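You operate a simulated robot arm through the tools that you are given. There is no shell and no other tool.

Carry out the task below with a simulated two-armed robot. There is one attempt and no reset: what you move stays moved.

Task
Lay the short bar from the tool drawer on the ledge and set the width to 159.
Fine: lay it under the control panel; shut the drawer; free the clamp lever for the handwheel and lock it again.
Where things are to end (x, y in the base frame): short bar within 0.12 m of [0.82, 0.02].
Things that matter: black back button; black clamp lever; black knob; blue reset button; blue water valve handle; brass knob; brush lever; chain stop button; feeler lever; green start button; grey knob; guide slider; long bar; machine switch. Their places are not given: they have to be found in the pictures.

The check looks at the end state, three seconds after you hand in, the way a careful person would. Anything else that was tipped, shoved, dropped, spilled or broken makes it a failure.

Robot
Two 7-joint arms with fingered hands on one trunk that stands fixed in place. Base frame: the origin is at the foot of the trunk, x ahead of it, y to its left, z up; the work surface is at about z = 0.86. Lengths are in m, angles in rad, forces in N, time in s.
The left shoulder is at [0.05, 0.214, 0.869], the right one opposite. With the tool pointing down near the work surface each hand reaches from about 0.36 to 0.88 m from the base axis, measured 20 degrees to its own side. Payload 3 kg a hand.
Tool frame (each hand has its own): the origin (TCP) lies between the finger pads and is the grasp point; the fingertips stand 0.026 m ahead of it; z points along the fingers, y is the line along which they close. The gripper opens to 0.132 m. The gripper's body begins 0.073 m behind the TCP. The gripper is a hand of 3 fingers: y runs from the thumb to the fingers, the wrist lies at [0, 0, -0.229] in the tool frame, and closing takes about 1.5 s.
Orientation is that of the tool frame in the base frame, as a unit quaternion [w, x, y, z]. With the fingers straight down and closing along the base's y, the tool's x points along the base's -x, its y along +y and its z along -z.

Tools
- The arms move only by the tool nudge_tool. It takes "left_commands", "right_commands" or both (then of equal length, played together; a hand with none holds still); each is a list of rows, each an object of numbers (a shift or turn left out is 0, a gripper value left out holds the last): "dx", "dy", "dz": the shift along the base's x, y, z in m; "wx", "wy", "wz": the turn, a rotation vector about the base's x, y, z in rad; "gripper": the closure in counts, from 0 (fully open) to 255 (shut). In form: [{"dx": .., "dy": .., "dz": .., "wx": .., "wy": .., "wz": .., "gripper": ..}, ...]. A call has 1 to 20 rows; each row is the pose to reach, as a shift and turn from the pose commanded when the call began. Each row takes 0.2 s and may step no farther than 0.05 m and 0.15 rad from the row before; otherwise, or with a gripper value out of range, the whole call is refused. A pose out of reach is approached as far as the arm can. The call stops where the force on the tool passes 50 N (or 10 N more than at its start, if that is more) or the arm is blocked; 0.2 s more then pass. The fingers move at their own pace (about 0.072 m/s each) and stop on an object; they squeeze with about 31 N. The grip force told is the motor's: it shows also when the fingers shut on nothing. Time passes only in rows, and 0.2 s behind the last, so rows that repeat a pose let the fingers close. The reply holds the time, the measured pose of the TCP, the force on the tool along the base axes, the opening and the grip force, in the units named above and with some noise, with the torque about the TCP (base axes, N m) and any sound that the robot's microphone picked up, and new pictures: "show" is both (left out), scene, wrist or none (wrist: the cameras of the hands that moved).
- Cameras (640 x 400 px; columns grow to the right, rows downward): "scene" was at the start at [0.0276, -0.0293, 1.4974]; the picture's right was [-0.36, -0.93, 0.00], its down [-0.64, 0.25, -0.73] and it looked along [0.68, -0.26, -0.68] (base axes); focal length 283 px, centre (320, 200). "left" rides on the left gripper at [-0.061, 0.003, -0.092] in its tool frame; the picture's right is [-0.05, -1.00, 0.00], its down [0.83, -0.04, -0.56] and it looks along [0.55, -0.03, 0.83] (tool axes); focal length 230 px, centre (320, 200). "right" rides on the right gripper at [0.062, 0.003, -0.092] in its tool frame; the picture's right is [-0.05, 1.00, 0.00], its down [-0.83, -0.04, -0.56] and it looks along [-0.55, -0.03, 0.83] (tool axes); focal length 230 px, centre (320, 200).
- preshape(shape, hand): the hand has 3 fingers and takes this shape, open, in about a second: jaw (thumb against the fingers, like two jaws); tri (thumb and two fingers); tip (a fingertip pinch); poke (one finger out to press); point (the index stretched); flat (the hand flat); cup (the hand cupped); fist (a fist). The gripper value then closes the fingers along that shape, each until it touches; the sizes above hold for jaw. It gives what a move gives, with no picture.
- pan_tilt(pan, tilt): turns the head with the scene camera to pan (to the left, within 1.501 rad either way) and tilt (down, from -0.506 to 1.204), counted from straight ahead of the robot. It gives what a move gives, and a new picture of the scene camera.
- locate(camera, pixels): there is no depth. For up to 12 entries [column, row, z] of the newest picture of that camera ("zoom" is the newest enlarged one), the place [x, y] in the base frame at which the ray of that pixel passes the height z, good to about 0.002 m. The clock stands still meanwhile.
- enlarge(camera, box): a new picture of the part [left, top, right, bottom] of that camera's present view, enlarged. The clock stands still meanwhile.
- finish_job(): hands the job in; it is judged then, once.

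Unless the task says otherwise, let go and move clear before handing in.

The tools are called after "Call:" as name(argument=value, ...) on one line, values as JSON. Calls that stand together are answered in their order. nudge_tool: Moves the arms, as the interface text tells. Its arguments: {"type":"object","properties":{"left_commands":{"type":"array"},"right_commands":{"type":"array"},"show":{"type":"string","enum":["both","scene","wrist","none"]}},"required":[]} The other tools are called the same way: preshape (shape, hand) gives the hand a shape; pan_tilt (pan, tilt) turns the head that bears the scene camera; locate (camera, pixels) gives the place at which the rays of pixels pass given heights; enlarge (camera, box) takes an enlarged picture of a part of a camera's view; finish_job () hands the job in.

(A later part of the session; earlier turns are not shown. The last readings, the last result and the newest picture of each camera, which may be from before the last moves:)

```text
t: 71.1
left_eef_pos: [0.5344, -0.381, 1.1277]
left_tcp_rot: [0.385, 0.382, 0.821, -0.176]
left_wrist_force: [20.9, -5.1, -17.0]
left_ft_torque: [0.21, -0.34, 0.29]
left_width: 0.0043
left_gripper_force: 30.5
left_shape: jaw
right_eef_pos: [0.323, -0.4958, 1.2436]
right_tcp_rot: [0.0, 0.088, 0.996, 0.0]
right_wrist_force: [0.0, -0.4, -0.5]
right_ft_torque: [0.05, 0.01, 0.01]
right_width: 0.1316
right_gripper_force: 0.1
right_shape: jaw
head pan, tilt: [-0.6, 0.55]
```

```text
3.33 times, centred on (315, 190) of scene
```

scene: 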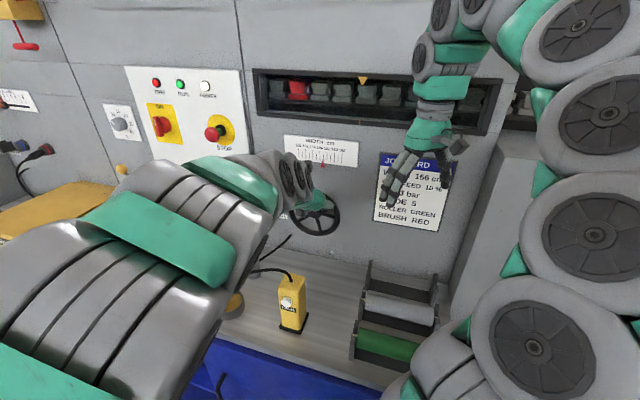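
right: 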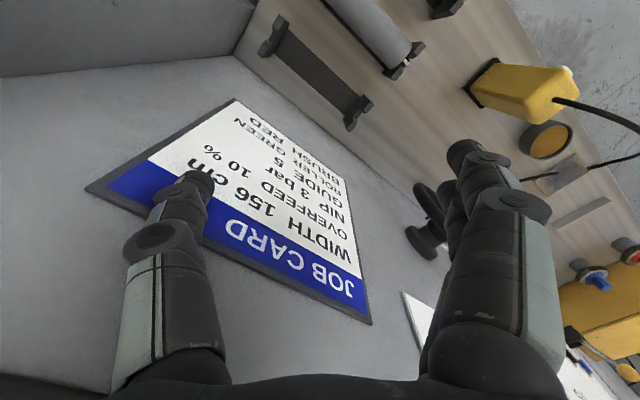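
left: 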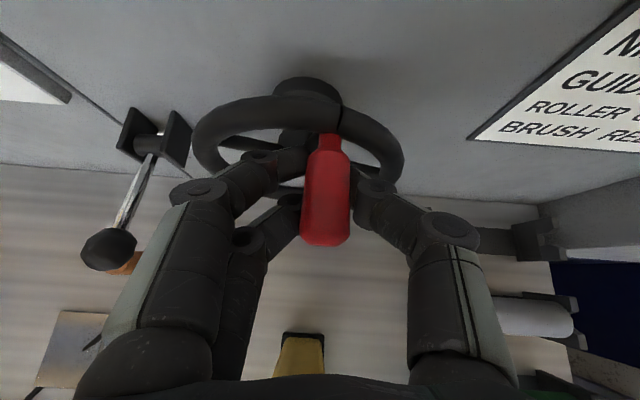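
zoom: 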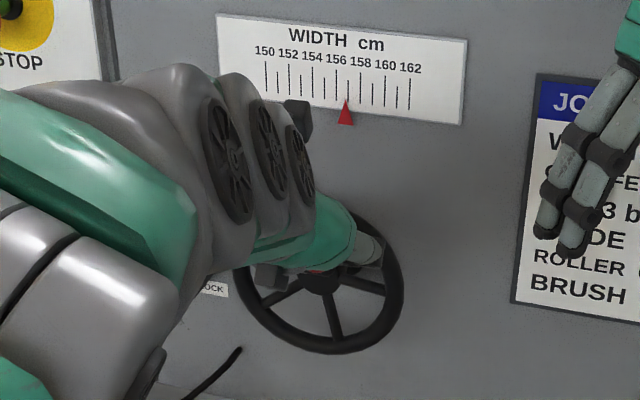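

The pointer moved from 156 to about 156.9 for ~18° of clockwise turn, so the wheel is free and the direction is right. I'll go on another 20°.

Call:
nudge_tool(left_commands=[{"dx": -0.0036, "dy": -0.003, "dz": -0.0023}, {"dx": -0.0071, "dy": -0.006, "dz": -0.0048}, {"dx": -0.0106, "dy": -0.0089, "dz": -0.0076}, {"dx": -0.014, "dy": -0.0118, "dz": -0.0106}], show="both")

Call:
enlarge(camera="scene", box=[280, 130, 360, 190])

```text
t: 72.1
left_eef_pos: [0.519, -0.3934, 1.1181]
left_tcp_rot: [0.384, 0.383, 0.821, -0.176]
left_wrist_force: [23.6, -2.0, -17.2]
left_ft_torque: [0.15, -0.17, 0.31]
left_width: 0.0023
left_gripper_force: 30.8
left_shape: jaw
right_eef_pos: [0.3242, -0.496, 1.2435]
right_tcp_rot: [0.0, 0.087, 0.996, 0.0]
right_wrist_force: [0.0, -0.4, 0.1]
right_ft_torque: [-0.02, -0.02, 0.0]
right_width: 0.1317
right_gripper_force: 0.0
right_shape: jaw
head pan, tilt: [-0.6, 0.55]
```

scene: 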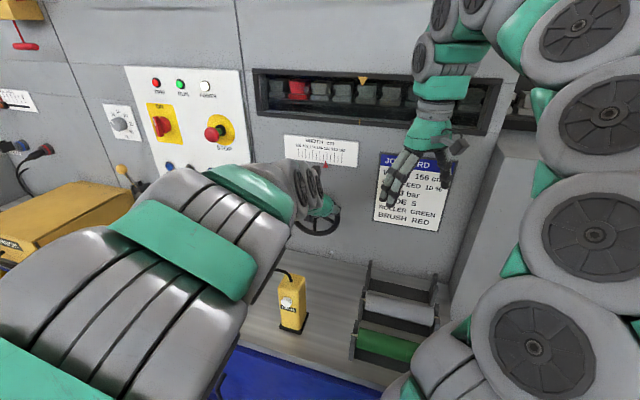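
left: 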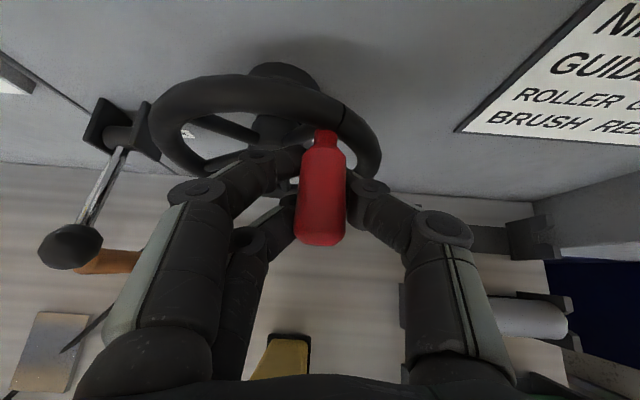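

```text
6.67 times, centred on (320, 160) of scene
```

zoom: 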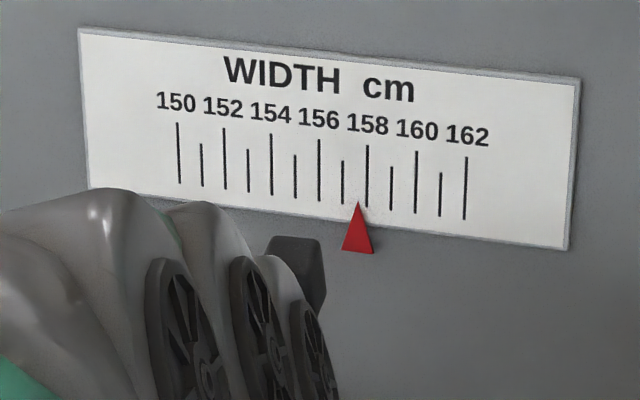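

The pointer is at about 157.65 after ~39°, i.e. ~23° per cm. I need ~31° more; I'll do 20° first.

Call:
nudge_tool(left_commands=[{"dx": -0.003, "dy": -0.0025, "dz": -0.0035}, {"dx": -0.0058, "dy": -0.0049, "dz": -0.0074}, {"dx": -0.0084, "dy": -0.007, "dz": -0.0115}, {"dx": -0.0107, "dy": -0.009, "dz": -0.0159}], show="both")

Call:
enlarge(camera="scene", box=[280, 130, 360, 190])

```text
t: 73.1
left_eef_pos: [0.5073, -0.4023, 1.1032]
left_tcp_rot: [0.385, 0.383, 0.821, -0.176]
left_wrist_force: [19.6, 0.8, -8.4]
left_ft_torque: [0.05, -0.07, 0.22]
left_width: 0.0021
left_gripper_force: 31.0
left_shape: jaw
right_eef_pos: [0.3234, -0.4942, 1.2435]
right_tcp_rot: [0.0, 0.087, 0.996, 0.0]
right_wrist_force: [0.5, 0.9, -0.2]
right_ft_torque: [0.01, 0.02, 0.01]
right_width: 0.1318
right_gripper_force: 0.1
right_shape: jaw
head pan, tilt: [-0.6, 0.55]
```

scene: 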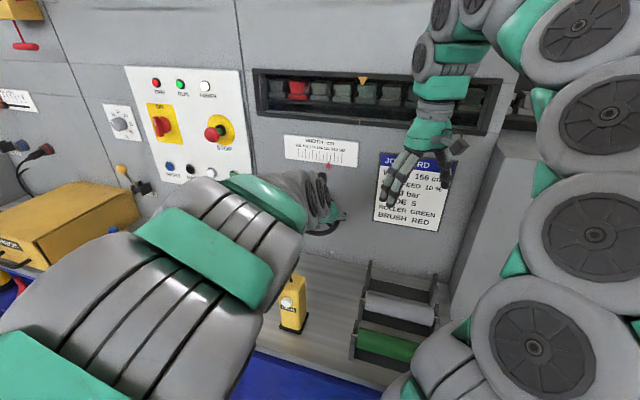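
left: 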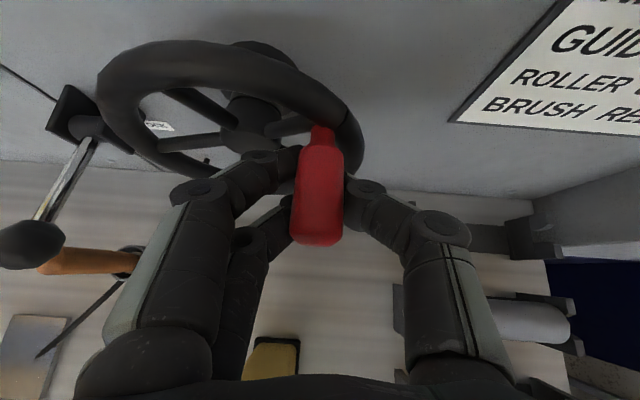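

```text
6.67 times, centred on (320, 160) of scene
```

zoom: 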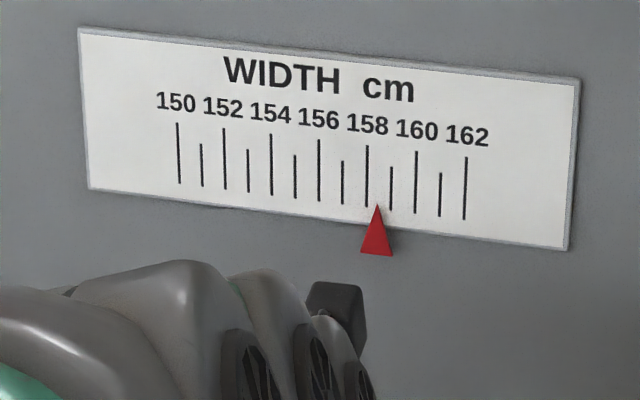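

Reading about 158.5 (60° turned, 24° per cm). I'll turn the remaining ~12° in fine steps.

Call:
nudge_tool(left_commands=[{"dx": -0.0012, "dy": -0.001, "dz": -0.0028}, {"dx": -0.0023, "dy": -0.0019, "dz": -0.0058}, {"dx": -0.0033, "dy": -0.0028, "dz": -0.0088}, {"dx": -0.0036, "dy": -0.003, "dz": -0.0105}], show="scene")

Call:
enlarge(camera="scene", box=[300, 140, 360, 180])

```text
t: 74.1
left_eef_pos: [0.5033, -0.4061, 1.0912]
left_tcp_rot: [0.386, 0.383, 0.821, -0.177]
left_wrist_force: [8.5, 5.9, -4.6]
left_ft_torque: [0.05, 0.13, 0.21]
left_width: 0.0015
left_gripper_force: 30.6
left_shape: jaw
right_eef_pos: [0.3234, -0.4957, 1.2444]
right_tcp_rot: [0.0, 0.086, 0.996, 0.001]
right_wrist_force: [-0.4, 0.1, 1.2]
right_ft_torque: [0.02, 0.01, -0.01]
right_width: 0.1318
right_gripper_force: 0.0
right_shape: jaw
head pan, tilt: [-0.6, 0.55]
```

scene: 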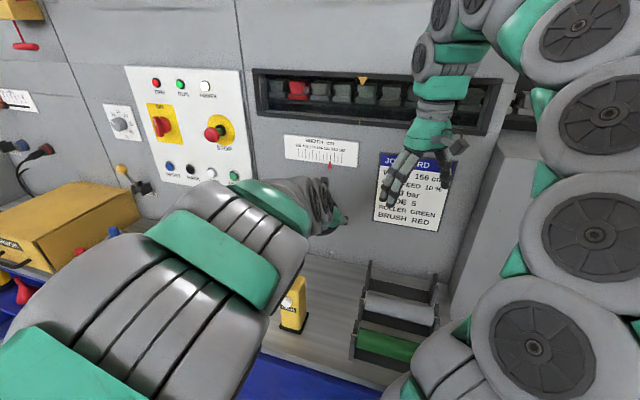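

```text
10.00 times, centred on (330, 160) of scene
```

zoom: 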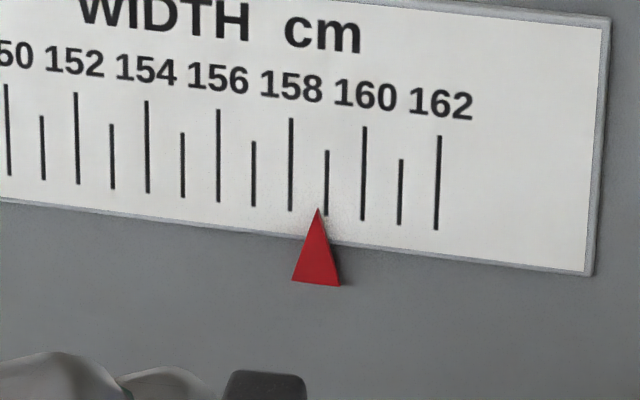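

Tip at 318 between 158 (291) and 159 (327): about 158.75. Another ~6°.

Call:
nudge_tool(left_commands=[{"dx": -0.001, "dy": -0.0008, "dz": -0.002}, {"dx": -0.0015, "dy": -0.0013, "dz": -0.004}, {"dx": -0.0019, "dy": -0.0016, "dz": -0.0059}, {"dx": -0.0019, "dy": -0.0016, "dz": -0.0059}], show="wrist")

Call:
enlarge(camera="scene", box=[300, 140, 360, 180])

```text
t: 75.1
left_eef_pos: [0.5014, -0.4079, 1.0862]
left_tcp_rot: [0.385, 0.383, 0.821, -0.177]
left_wrist_force: [8.8, 5.0, -3.9]
left_ft_torque: [0.01, 0.12, 0.09]
left_width: 0.0015
left_gripper_force: 30.7
left_shape: jaw
right_eef_pos: [0.3243, -0.4943, 1.2445]
right_tcp_rot: [0.0, 0.088, 0.996, 0.001]
right_wrist_force: [-0.8, -0.1, 0.4]
right_ft_torque: [0.02, -0.02, 0.01]
right_width: 0.1318
right_gripper_force: 0.0
right_shape: jaw
head pan, tilt: [-0.6, 0.55]
```

left: 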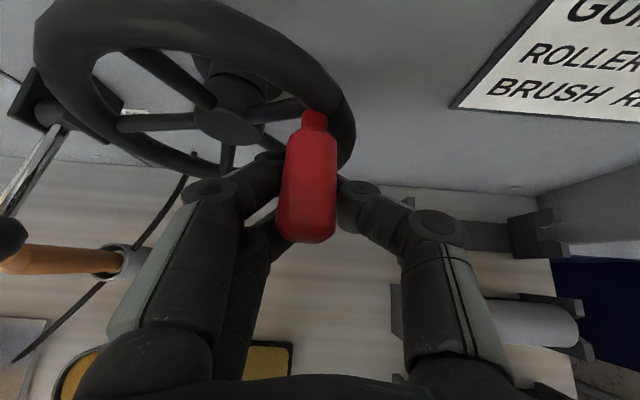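

```text
10.00 times, centred on (330, 160) of scene
```

zoom: 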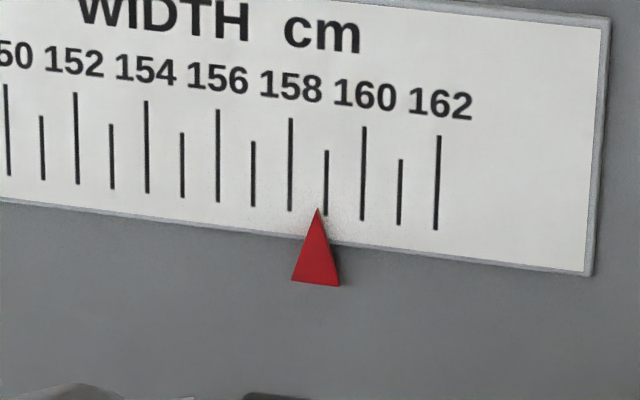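

The pointer did not change — the grip was re-centring on the crank rather than pushing. I'll continue downward a bit more to load the crank.

Call:
nudge_tool(left_commands=[{"dx": 0.0, "dy": 0.0, "dz": -0.003}, {"dx": 0.0, "dy": 0.0, "dz": -0.006}, {"dx": 0.0, "dy": 0.0, "dz": -0.008}], show="wrist")

Call:
enlarge(camera="scene", box=[300, 140, 360, 180])

```text
t: 75.9
left_eef_pos: [0.5017, -0.4078, 1.0782]
left_tcp_rot: [0.386, 0.384, 0.82, -0.177]
left_wrist_force: [-0.6, 0.0, 0.7]
left_ft_torque: [-0.01, 0.01, 0.02]
left_width: 0.0009
left_gripper_force: 30.5
left_shape: jaw
right_eef_pos: [0.3226, -0.495, 1.2445]
right_tcp_rot: [0.0, 0.088, 0.996, 0.0]
right_wrist_force: [-0.1, -0.1, -0.6]
right_ft_torque: [0.03, 0.01, 0.01]
right_width: 0.1322
right_gripper_force: 0.1
right_shape: jaw
head pan, tilt: [-0.6, 0.55]
```

left: 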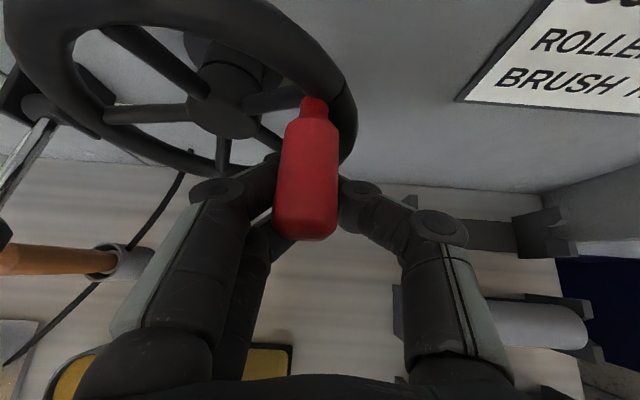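

```text
10.00 times, centred on (330, 160) of scene
```

zoom: 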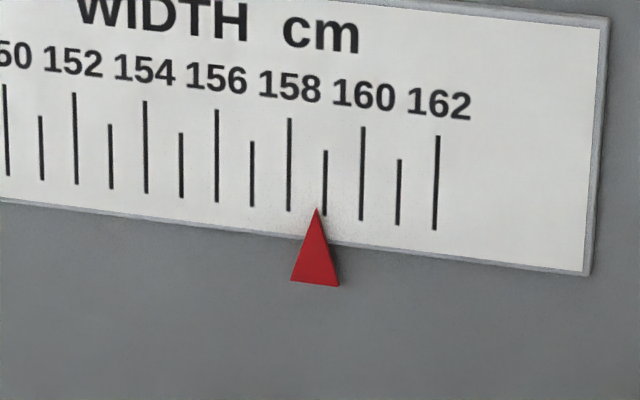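

The contact force is zero: the crank slipped out above my closed fingers, reading still ~158.75. I'll back straight out from under it, and then press it down from above with the closed fingers.

Call:
nudge_tool(left_commands=[{"dx": -0.006, "dy": 0.0077, "dz": -0.003}, {"dx": -0.026, "dy": 0.031, "dz": -0.003}, {"dx": -0.045, "dy": 0.0536, "dz": -0.003}, {"dx": -0.058, "dy": 0.069, "dz": 0.01}, {"dx": -0.058, "dy": 0.069, "dz": 0.05}, {"dx": -0.058, "dy": 0.069, "dz": 0.08}], show="both")

Call:
enlarge(camera="scene", box=[280, 140, 360, 240])

```text
t: 77.3
left_eef_pos: [0.4424, -0.3381, 1.1602]
left_tcp_rot: [0.386, 0.384, 0.82, -0.177]
left_wrist_force: [0.2, -0.5, -0.1]
left_ft_torque: [0.04, 0.02, -0.04]
left_width: 0.0011
left_gripper_force: 31.2
left_shape: jaw
right_eef_pos: [0.3241, -0.4956, 1.2439]
right_tcp_rot: [0.0, 0.089, 0.996, 0.0]
right_wrist_force: [0.3, -1.3, -0.2]
right_ft_torque: [0.01, 0.0, 0.04]
right_width: 0.1317
right_gripper_force: 0.1
right_shape: jaw
head pan, tilt: [-0.6, 0.55]
```

scene: 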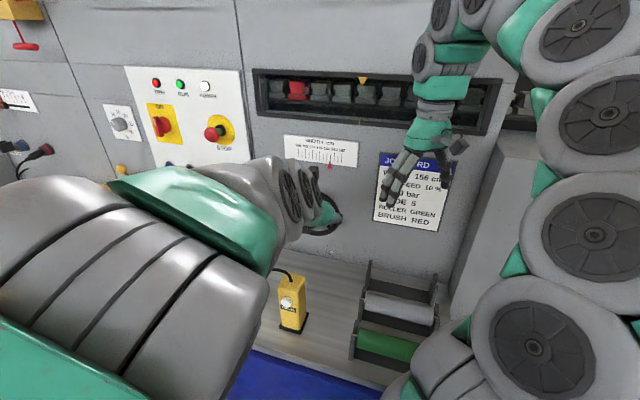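
left: 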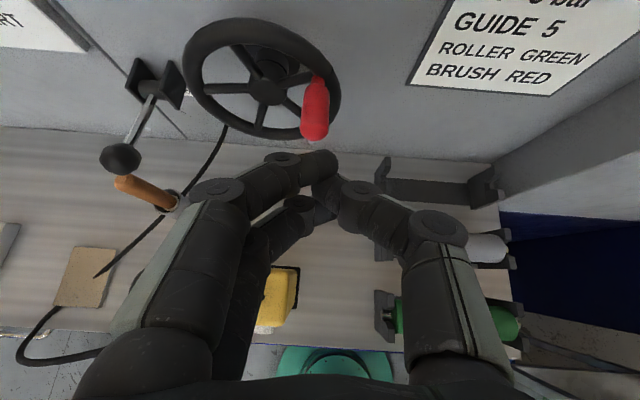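

```text
4.00 times, centred on (320, 190) of scene
```

zoom: 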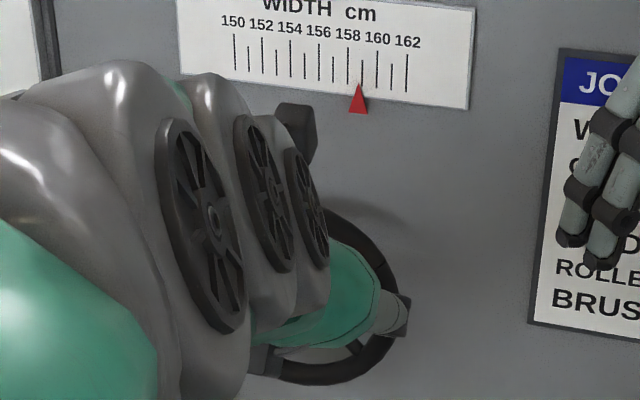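

Reading unchanged. I'll locate the crank now from the left view.

Call:
locate(camera="left", pixels=[[313, 128, 1.08], [313, 128, 1.1], [317, 80, 1.08], [317, 80, 1.1], [268, 92, 1.07], [302, 125, 1.095], [328, 125, 1.095]])

```text
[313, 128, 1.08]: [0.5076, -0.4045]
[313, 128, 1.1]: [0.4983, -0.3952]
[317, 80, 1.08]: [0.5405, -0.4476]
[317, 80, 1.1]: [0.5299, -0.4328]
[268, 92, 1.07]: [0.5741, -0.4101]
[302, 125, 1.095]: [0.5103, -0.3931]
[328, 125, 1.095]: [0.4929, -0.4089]
```

The crank is near s≈0.128, z≈1.108. I'll open the fingers to straddle it loosely, then push it sideways with the finger pads in tiny steps for fine setting.

Call:
nudge_tool(left_commands=[{"dx": 0.005, "dy": 0.004, "gripper": 135}, {"dx": 0.005, "dy": 0.004}, {"dx": 0.005, "dy": 0.004}, {"dx": 0.018, "dy": -0.012, "dz": -0.01}, {"dx": 0.035, "dy": -0.032, "dz": -0.025}, {"dx": 0.052, "dy": -0.052, "dz": -0.038}, {"dx": 0.0684, "dy": -0.0714, "dz": -0.05}], show="both")

Call:
enlarge(camera="scene", box=[300, 140, 360, 180])

```text
t: 78.9
left_eef_pos: [0.5117, -0.4096, 1.1101]
left_tcp_rot: [0.387, 0.383, 0.82, -0.177]
left_wrist_force: [-0.2, -0.4, 0.2]
left_ft_torque: [0.03, 0.0, 0.03]
left_width: 0.0615
left_gripper_force: 0.2
left_shape: jaw
right_eef_pos: [0.3237, -0.4951, 1.2441]
right_tcp_rot: [0.0, 0.088, 0.996, 0.0]
right_wrist_force: [-0.2, 1.1, -0.7]
right_ft_torque: [-0.02, -0.02, 0.01]
right_width: 0.1317
right_gripper_force: 0.1
right_shape: jaw
head pan, tilt: [-0.6, 0.55]
```

scene: 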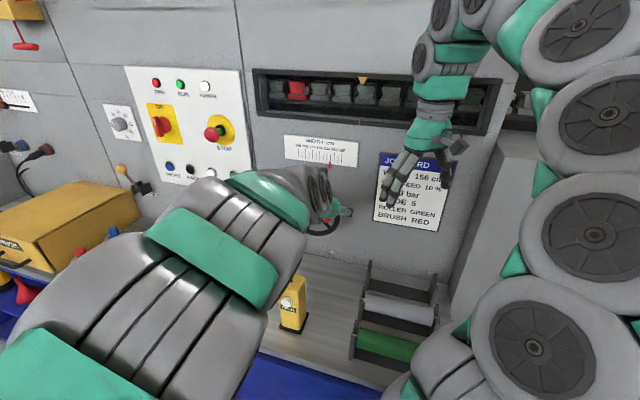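
left: 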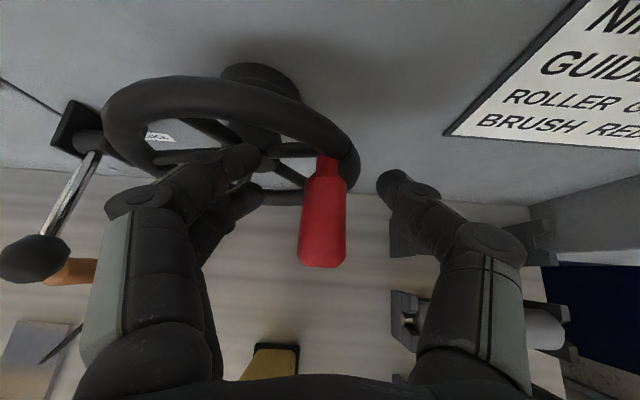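

```text
10.00 times, centred on (330, 160) of scene
```

zoom: 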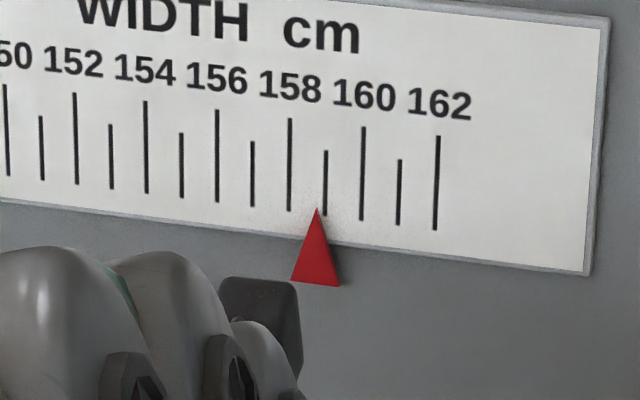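

The crank is straddled with ~18 mm gap to the left fingers. I'll slide right 16 mm, then nudge in millimetres.

Call:
nudge_tool(left_commands=[{"dx": -0.004, "dy": -0.0034}, {"dx": -0.008, "dy": -0.0067}, {"dx": -0.0123, "dy": -0.0103}, {"dx": -0.0145, "dy": -0.0122}], show="wrist")

Call:
enlarge(camera="scene", box=[300, 140, 360, 180])

```text
t: 79.9
left_eef_pos: [0.4979, -0.4204, 1.1085]
left_tcp_rot: [0.386, 0.383, 0.82, -0.177]
left_wrist_force: [-0.8, -0.1, 0.3]
left_ft_torque: [-0.02, -0.01, -0.03]
left_width: 0.0616
left_gripper_force: 0.1
left_shape: jaw
right_eef_pos: [0.324, -0.497, 1.243]
right_tcp_rot: [0.0, 0.087, 0.996, 0.001]
right_wrist_force: [0.0, -0.6, -0.5]
right_ft_torque: [0.01, 0.02, -0.03]
right_width: 0.1316
right_gripper_force: 0.1
right_shape: jaw
head pan, tilt: [-0.6, 0.55]
```

left: 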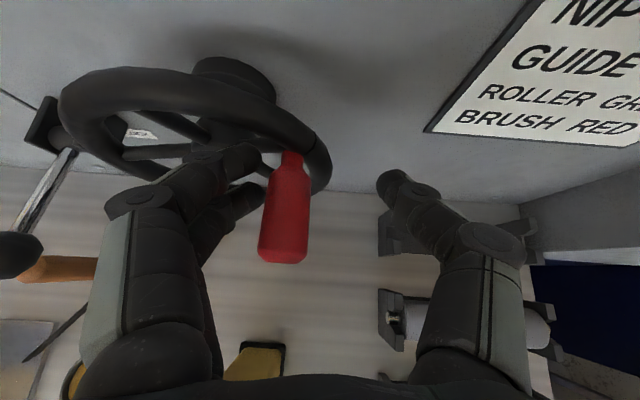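

```text
10.00 times, centred on (330, 160) of scene
```

zoom: 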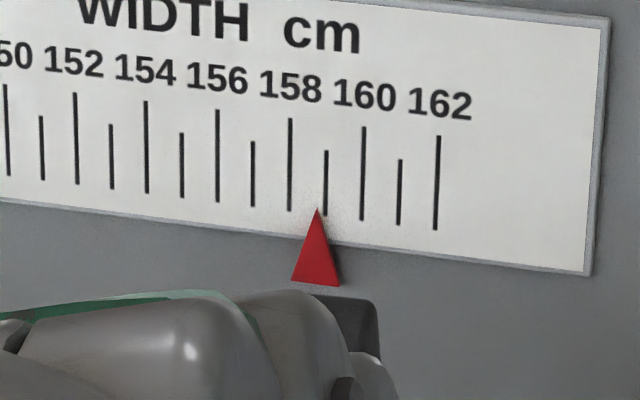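

Fingers are next to the crank, no force yet. I'll push 4 mm more in small steps.

Call:
nudge_tool(left_commands=[{"dx": -0.0015, "dy": -0.0013}, {"dx": -0.0031, "dy": -0.0026}, {"dx": -0.0031, "dy": -0.0026}], show="none")

Call:
enlarge(camera="scene", box=[300, 140, 360, 180])

```text
t: 80.7
left_eef_pos: [0.4945, -0.4253, 1.1084]
left_tcp_rot: [0.386, 0.383, 0.82, -0.177]
left_wrist_force: [-0.7, -0.1, 0.5]
left_ft_torque: [0.01, 0.04, 0.02]
left_width: 0.0617
left_gripper_force: 0.1
left_shape: jaw
right_eef_pos: [0.3235, -0.4967, 1.2437]
right_tcp_rot: [-0.001, 0.088, 0.996, 0.0]
right_wrist_force: [-0.1, 0.2, -0.5]
right_ft_torque: [0.02, -0.04, -0.03]
right_width: 0.1319
right_gripper_force: 0.1
right_shape: jaw
head pan, tilt: [-0.6, 0.55]
```

```text
10.00 times, centred on (330, 160) of scene
```

zoom: 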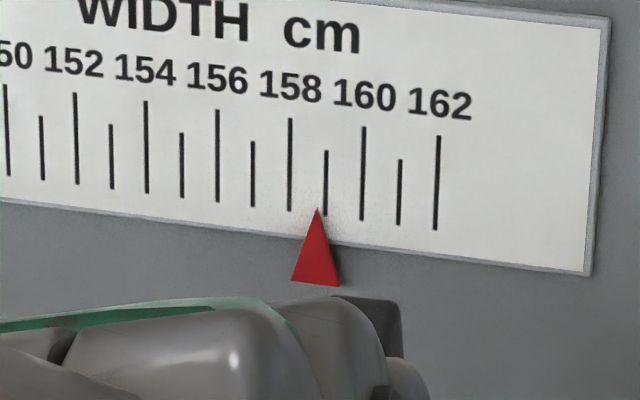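

Still no contact force and the pointer is unchanged; I'll continue a few millimetres further right.

Call:
nudge_tool(left_commands=[{"dx": -0.0015, "dy": -0.0013}, {"dx": -0.0031, "dy": -0.0026}, {"dx": -0.0031, "dy": -0.0026}], show="wrist")

Call:
enlarge(camera="scene", box=[300, 140, 360, 180])

```text
t: 81.5
left_eef_pos: [0.4906, -0.4267, 1.1087]
left_tcp_rot: [0.385, 0.383, 0.821, -0.177]
left_wrist_force: [0.0, 0.5, 0.5]
left_ft_torque: [-0.02, 0.01, 0.03]
left_width: 0.062
left_gripper_force: 0.1
left_shape: jaw
right_eef_pos: [0.3227, -0.495, 1.2441]
right_tcp_rot: [0.0, 0.088, 0.996, 0.0]
right_wrist_force: [0.6, -0.2, 0.7]
right_ft_torque: [0.01, -0.03, 0.01]
right_width: 0.132
right_gripper_force: 0.1
right_shape: jaw
head pan, tilt: [-0.6, 0.55]
```

left: 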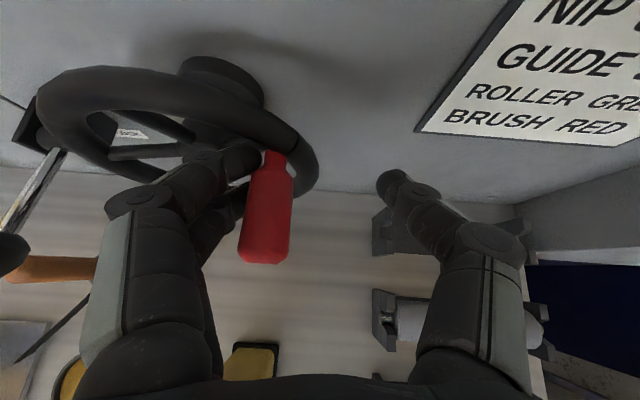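

```text
10.00 times, centred on (330, 160) of scene
```

zoom: 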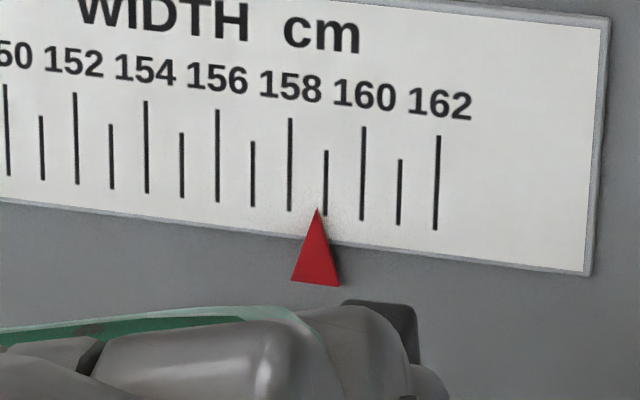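

The crank occludes the fingers, so they are passing beneath it. I'll back off left, rise 18 mm, then push right again.

Call:
nudge_tool(left_commands=[{"dx": 0.0075, "dy": 0.0063}, {"dx": 0.015, "dy": 0.0126}, {"dx": 0.015, "dy": 0.0126, "dz": 0.01}, {"dx": 0.015, "dy": 0.0126, "dz": 0.018}, {"dx": 0.0115, "dy": 0.0096, "dz": 0.018}], show="wrist")

Call:
enlarge(camera="scene", box=[280, 140, 360, 240])

```text
t: 82.7
left_eef_pos: [0.503, -0.4179, 1.126]
left_tcp_rot: [0.385, 0.382, 0.821, -0.176]
left_wrist_force: [0.8, 2.4, -2.3]
left_ft_torque: [-0.01, 0.11, 0.17]
left_width: 0.0639
left_gripper_force: 0.0
left_shape: jaw
right_eef_pos: [0.3227, -0.496, 1.2437]
right_tcp_rot: [0.0, 0.086, 0.996, -0.001]
right_wrist_force: [0.4, -0.1, 0.2]
right_ft_torque: [0.01, -0.01, 0.0]
right_width: 0.1321
right_gripper_force: 0.0
right_shape: jaw
head pan, tilt: [-0.6, 0.55]
```

left: 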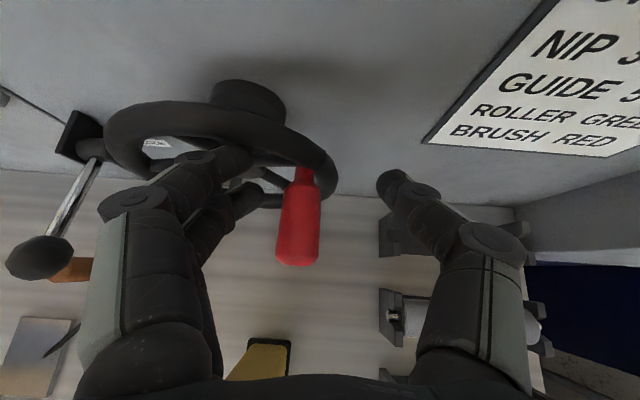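

```text
4.00 times, centred on (320, 190) of scene
```

zoom: 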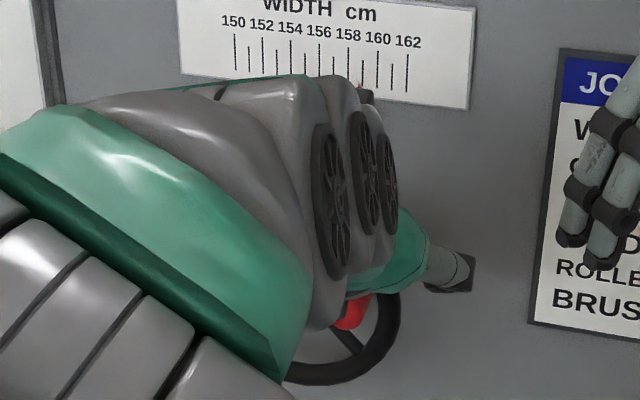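

The upper finger is now near the rim and the pointer is hidden by the arm. Let me re-measure the crank from this view before pushing.

Call:
locate(camera="left", pixels=[[298, 250, 1.1], [298, 250, 1.12], [298, 250, 1.14], [306, 175, 1.1], [306, 175, 1.12], [306, 175, 1.14]])

Call:
enlarge(camera="right", box=[320, 100, 640, 400])

```text
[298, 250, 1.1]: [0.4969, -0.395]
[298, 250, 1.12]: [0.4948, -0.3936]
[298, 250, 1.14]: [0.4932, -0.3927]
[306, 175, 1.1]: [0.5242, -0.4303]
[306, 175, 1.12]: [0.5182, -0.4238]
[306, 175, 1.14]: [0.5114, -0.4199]
```

```text
1.33 times, centred on (480, 250) of right
```

zoom: 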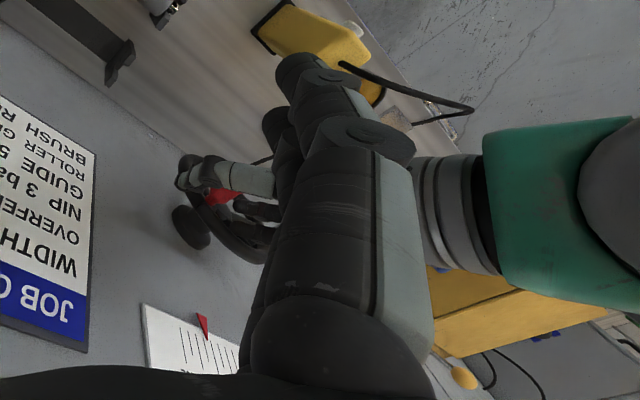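

The right camera also sees the pointer. I'll retract the hand along the crank axis and look at the crank's real position unobstructed.

Call:
nudge_tool(left_commands=[{"dx": 0.003, "dy": 0.0026}, {"dx": -0.015, "dy": 0.023}, {"dx": -0.035, "dy": 0.047, "dz": 0.005}, {"dx": -0.055, "dy": 0.071, "dz": 0.01}, {"dx": -0.06, "dy": 0.09, "dz": 0.04}, {"dx": -0.03, "dy": 0.115, "dz": 0.06}, {"dx": 0.0, "dy": 0.14, "dz": 0.07}, {"dx": 0.03, "dy": 0.165, "dz": 0.07}, {"dx": 0.06, "dy": 0.19, "dz": 0.07}], show="scene")

Call:
enlarge(camera="scene", box=[260, 140, 360, 240])

Call:
enlarge(camera="scene", box=[300, 140, 360, 180])

```text
t: 84.7
left_eef_pos: [0.5633, -0.2281, 1.1939]
left_tcp_rot: [0.386, 0.383, 0.82, -0.177]
left_wrist_force: [0.1, -0.3, 0.7]
left_ft_torque: [0.0, 0.05, -0.02]
left_width: 0.0618
left_gripper_force: 0.0
left_shape: jaw
right_eef_pos: [0.3236, -0.4955, 1.2433]
right_tcp_rot: [0.001, 0.089, 0.996, -0.001]
right_wrist_force: [0.2, -0.7, 0.1]
right_ft_torque: [0.0, -0.02, -0.01]
right_width: 0.132
right_gripper_force: 0.0
right_shape: jaw
head pan, tilt: [-0.6, 0.55]
```

scene: 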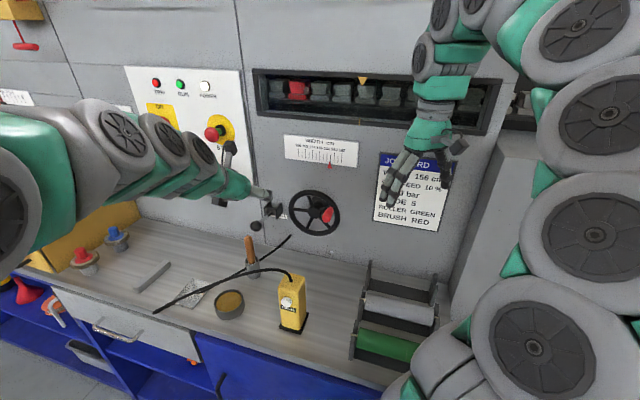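

```text
4.00 times, centred on (310, 190) of scene
```

zoom: 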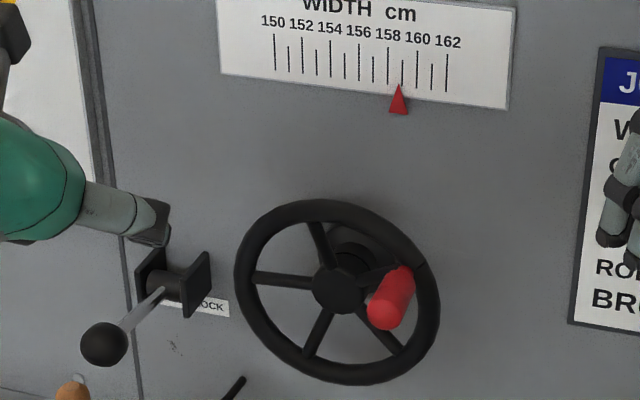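

```text
10.00 times, centred on (330, 160) of scene
```

zoom: 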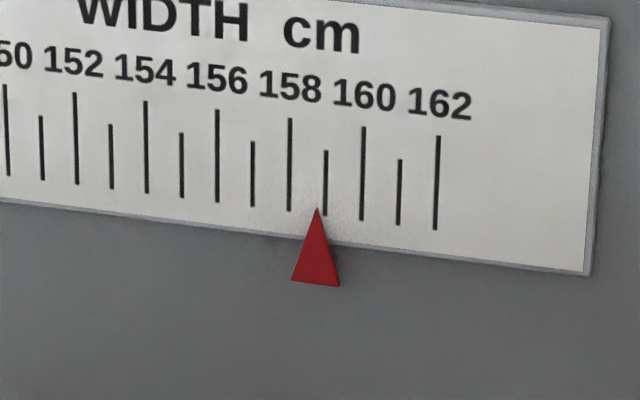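

Reading 158.73. The crank is at about 2:30 o'clock. I'll triangulate its outer end (scene (326,218)) with the earlier left-camera ray.

Call:
locate(camera="scene", pixels=[[326, 218, 1.08], [326, 218, 1.1], [326, 218, 1.12], [331.25, 207.5, 1.08], [331.25, 207.5, 1.1], [331.25, 207.5, 1.12]])

Call:
nudge_tool(left_commands=[{}], show="wrist")

```text
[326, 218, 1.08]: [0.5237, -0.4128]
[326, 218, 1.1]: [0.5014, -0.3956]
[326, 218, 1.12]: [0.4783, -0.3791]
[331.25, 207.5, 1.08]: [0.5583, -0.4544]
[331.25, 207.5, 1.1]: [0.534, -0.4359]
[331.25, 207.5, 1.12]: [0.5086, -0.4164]
```

```text
t: 85.1
left_eef_pos: [0.5638, -0.2278, 1.1957]
left_tcp_rot: [0.386, 0.383, 0.82, -0.177]
left_wrist_force: [-0.3, -0.2, 0.2]
left_ft_torque: [0.04, -0.01, 0.07]
left_width: 0.0617
left_gripper_force: 0.1
left_shape: jaw
right_eef_pos: [0.3232, -0.4952, 1.2443]
right_tcp_rot: [0.0, 0.088, 0.996, 0.0]
right_wrist_force: [-0.4, 1.0, -0.3]
right_ft_torque: [0.0, -0.05, -0.02]
right_width: 0.132
right_gripper_force: 0.0
right_shape: jaw
head pan, tilt: [-0.6, 0.55]
```

left: 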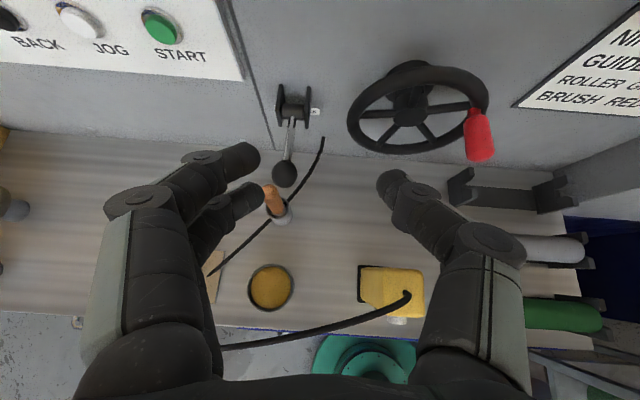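

Crank centre is about s=0.1275, z=1.103. I'll switch to a vertical-closing grip (thumb above, fingers below), which holds the crank positively at this clock position: first tilt, then roll the hand.

Call:
nudge_tool(left_commands=[{"wx": -0.089, "wy": -0.075, "dx": -0.01, "dy": 0.012}, {"wx": -0.179, "wy": -0.15, "dx": -0.02, "dy": 0.024}, {"wx": -0.268, "wy": -0.225, "dx": -0.02, "dy": 0.024}], show="none")

Call:
nudge_tool(left_commands=[{"wx": -0.0863, "wy": 0.1029, "wz": 0.0489}, {"wx": -0.1726, "wy": 0.2057, "wz": 0.0977}, {"wx": -0.2588, "wy": 0.3086, "wz": 0.1466}, {"wx": -0.3451, "wy": 0.4114, "wz": 0.1954}, {"wx": -0.4314, "wy": 0.5143, "wz": 0.2443}, {"wx": -0.5177, "wy": 0.6171, "wz": 0.2931}, {"wx": -0.604, "wy": 0.72, "wz": 0.342}, {"wx": -0.6903, "wy": 0.8229, "wz": 0.3909}, {"wx": -0.7766, "wy": 0.9257, "wz": 0.4397}, {"wx": -0.8628, "wy": 1.0286, "wz": 0.4886}, {"wx": -0.9489, "wy": 1.1311, "wz": 0.5373}], show="both")

```text
t: 85.9
left_eef_pos: [0.5427, -0.2042, 1.1971]
left_tcp_rot: [0.523, 0.346, 0.74, -0.242]
left_wrist_force: [1.0, 0.3, 0.2]
left_ft_torque: [0.0, -0.04, 0.01]
left_width: 0.0621
left_gripper_force: 0.0
left_shape: jaw
right_eef_pos: [0.3221, -0.4953, 1.2442]
right_tcp_rot: [0.0, 0.088, 0.996, 0.001]
right_wrist_force: [0.3, -0.5, -1.3]
right_ft_torque: [-0.02, 0.01, -0.01]
right_width: 0.132
right_gripper_force: 0.0
right_shape: jaw
head pan, tilt: [-0.6, 0.55]
```

```text
t: 88.3
left_eef_pos: [0.5436, -0.2039, 1.1967]
left_tcp_rot: [0.197, -0.281, 0.771, -0.536]
left_wrist_force: [-0.1, -0.4, 0.4]
left_ft_torque: [0.0, 0.01, -0.03]
left_width: 0.0622
left_gripper_force: 0.0
left_shape: jaw
right_eef_pos: [0.3239, -0.4954, 1.2431]
right_tcp_rot: [0.0, 0.088, 0.996, 0.0]
right_wrist_force: [-1.3, 0.7, 0.6]
right_ft_torque: [0.0, 0.0, 0.0]
right_width: 0.132
right_gripper_force: 0.0
right_shape: jaw
head pan, tilt: [-0.6, 0.55]
```

scene: 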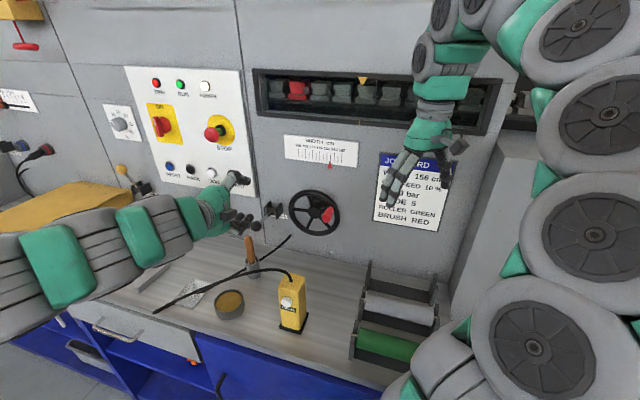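
left: 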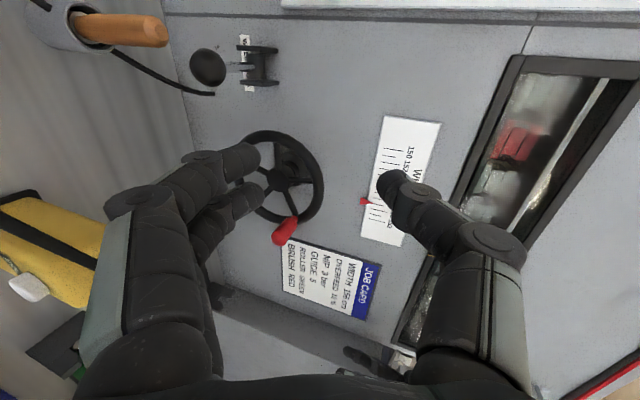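

The hand is now rolled, and the left camera sees wheel, crank (285,232) and scale together. I'll go to a pre-grasp in front of the crank.

Call:
nudge_tool(left_commands=[{"dx": -0.026, "dy": -0.03, "dz": -0.01}, {"dx": -0.052, "dy": -0.06, "dz": -0.025}, {"dx": -0.079, "dy": -0.09, "dz": -0.04}, {"dx": -0.105, "dy": -0.12, "dz": -0.056}, {"dx": -0.105, "dy": -0.12, "dz": -0.056}], show="both")

```text
t: 89.5
left_eef_pos: [0.4357, -0.3256, 1.1414]
left_tcp_rot: [0.198, -0.281, 0.771, -0.536]
left_wrist_force: [0.1, -0.6, 0.2]
left_ft_torque: [0.0, 0.01, -0.02]
left_width: 0.0619
left_gripper_force: 0.0
left_shape: jaw
right_eef_pos: [0.3228, -0.495, 1.244]
right_tcp_rot: [0.0, 0.088, 0.996, 0.001]
right_wrist_force: [-0.5, 0.1, 0.2]
right_ft_torque: [0.01, -0.01, -0.02]
right_width: 0.1318
right_gripper_force: 0.0
right_shape: jaw
head pan, tilt: [-0.6, 0.55]
```

scene: 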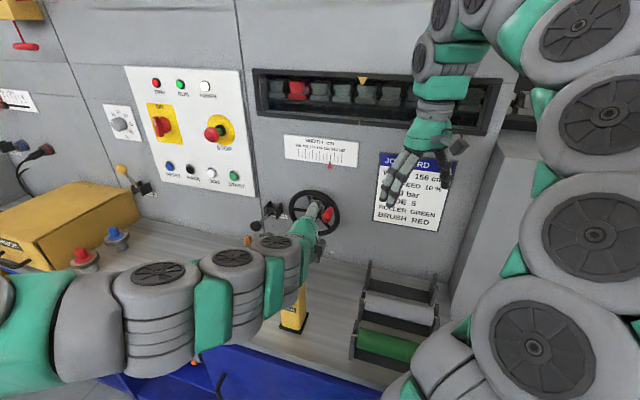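
left: 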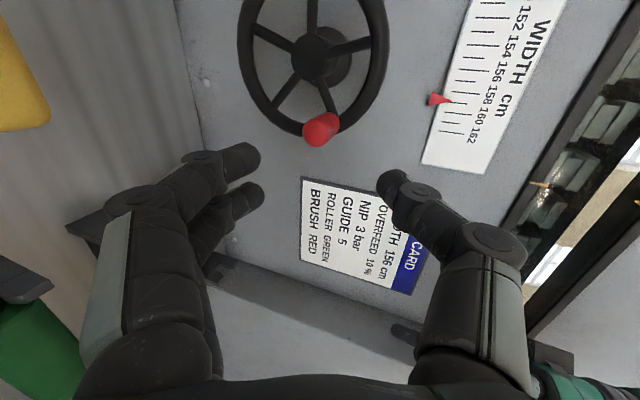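

The left view now shows the wheel face-on and the scale. I'll enlarge the scale here for a cross-reading and locate the crank.

Call:
enlarge(camera="left", box=[400, 40, 520, 160])

Call:
locate(camera="left", pixels=[[320, 132, 1.09], [320, 132, 1.1], [320, 132, 1.11], [312, 57, 1.06], [312, 57, 1.07], [312, 57, 1.08], [333, 115, 1.09], [333, 115, 1.1], [333, 115, 1.11]])

```text
3.33 times, centred on (460, 100) of left
```

zoom: 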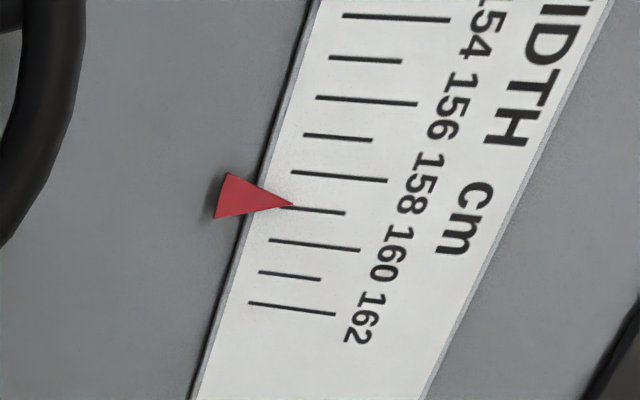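

```text
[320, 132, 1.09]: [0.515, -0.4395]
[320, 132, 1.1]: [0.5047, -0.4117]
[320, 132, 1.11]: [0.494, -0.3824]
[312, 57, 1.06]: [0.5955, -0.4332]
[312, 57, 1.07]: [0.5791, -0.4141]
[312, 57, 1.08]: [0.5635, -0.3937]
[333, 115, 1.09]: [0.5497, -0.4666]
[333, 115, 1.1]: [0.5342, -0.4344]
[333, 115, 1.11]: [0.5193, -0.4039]
```

The left camera (nearly square-on) suggests ~158.9 while the scene gives 158.73. I'll zoom much more in both to judge parallax.

Call:
enlarge(camera="left", box=[425, 80, 465, 120])

Call:
enlarge(camera="scene", box=[320, 150, 345, 170])

Call:
enlarge(camera="right", box=[320, 250, 480, 400])

```text
10.00 times, centred on (445, 100) of left
```

zoom: 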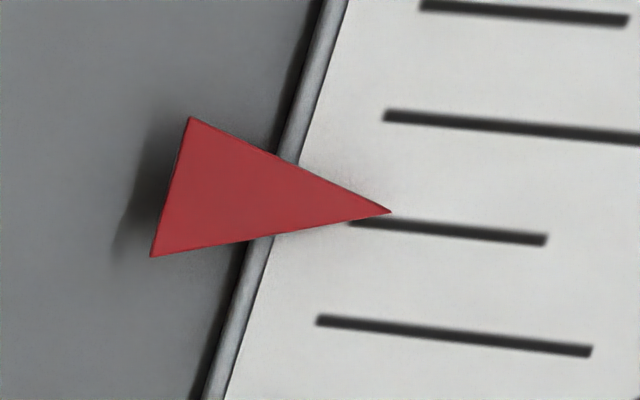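

```text
16.00 times, centred on (332, 160) of scene
```

zoom: 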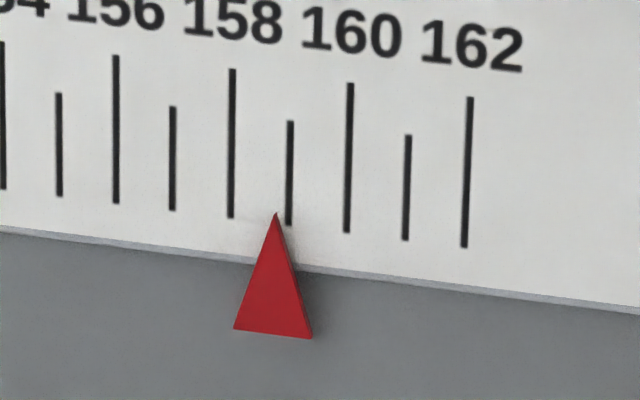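

```text
2.67 times, centred on (400, 325) of right
```

zoom: 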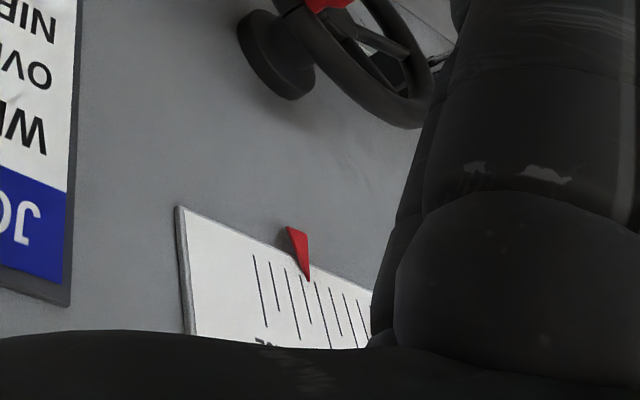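

I'll locate the pointer tip to work out the parallax geometry.

Call:
locate(camera="scene", pixels=[[329.25, 160.8, 1.15], [329.25, 160.8, 1.18], [329.25, 160.8, 1.2], [293, 146, 1.2], [293, 146, 1.22]])

Call:
locate(camera="left", pixels=[[452.2, 101.1, 1.18], [452.2, 101.1, 1.2], [452.2, 101.1, 1.22]])

```text
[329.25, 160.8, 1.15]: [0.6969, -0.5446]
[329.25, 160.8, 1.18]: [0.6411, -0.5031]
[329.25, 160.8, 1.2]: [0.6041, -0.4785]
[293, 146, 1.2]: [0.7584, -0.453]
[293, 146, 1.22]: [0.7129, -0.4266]
```

```text
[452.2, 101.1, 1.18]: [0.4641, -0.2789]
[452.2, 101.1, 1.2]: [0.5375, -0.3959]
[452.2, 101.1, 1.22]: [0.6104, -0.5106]
```

Combining both views, the true reading is about 158.84 and 159 should show as the tip ~0.05 left of the 159 tick in the scene view. I'll advance to straddle the crank vertically.

Call:
nudge_tool(left_commands=[{"dx": 0.018, "dy": -0.0195, "dz": -0.009}, {"dx": 0.035, "dy": -0.039, "dz": -0.018}, {"dx": 0.053, "dy": -0.0585, "dz": -0.027}, {"dx": 0.07, "dy": -0.0777, "dz": -0.0354}], show="both")

Call:
enlarge(camera="scene", box=[270, 150, 370, 240])

```text
t: 90.5
left_eef_pos: [0.5062, -0.4022, 1.1037]
left_tcp_rot: [0.197, -0.28, 0.771, -0.536]
left_wrist_force: [0.3, -0.4, -0.9]
left_ft_torque: [-0.01, -0.02, 0.04]
left_width: 0.0621
left_gripper_force: 0.1
left_shape: jaw
right_eef_pos: [0.3243, -0.4956, 1.2426]
right_tcp_rot: [0.0, 0.087, 0.996, 0.0]
right_wrist_force: [0.5, 0.2, -0.4]
right_ft_torque: [0.01, -0.02, 0.01]
right_width: 0.1319
right_gripper_force: 0.0
right_shape: jaw
head pan, tilt: [-0.6, 0.55]
```

scene: 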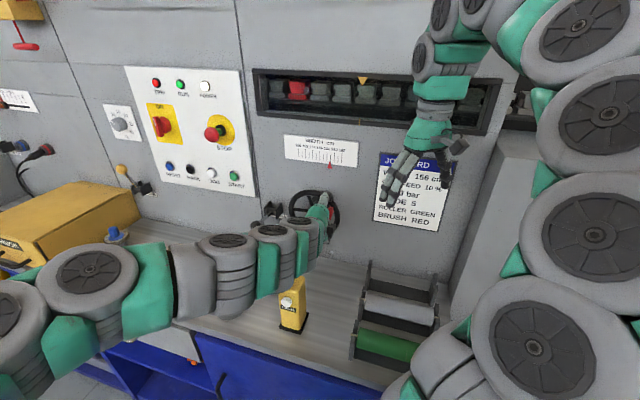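
left: 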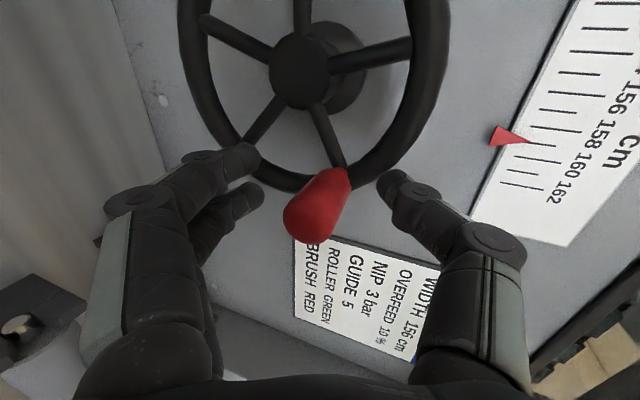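

```text
4.44 times, centred on (320, 195) of scene
```

zoom: 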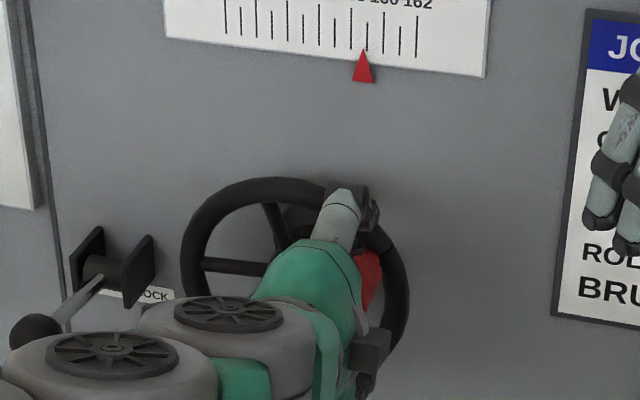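

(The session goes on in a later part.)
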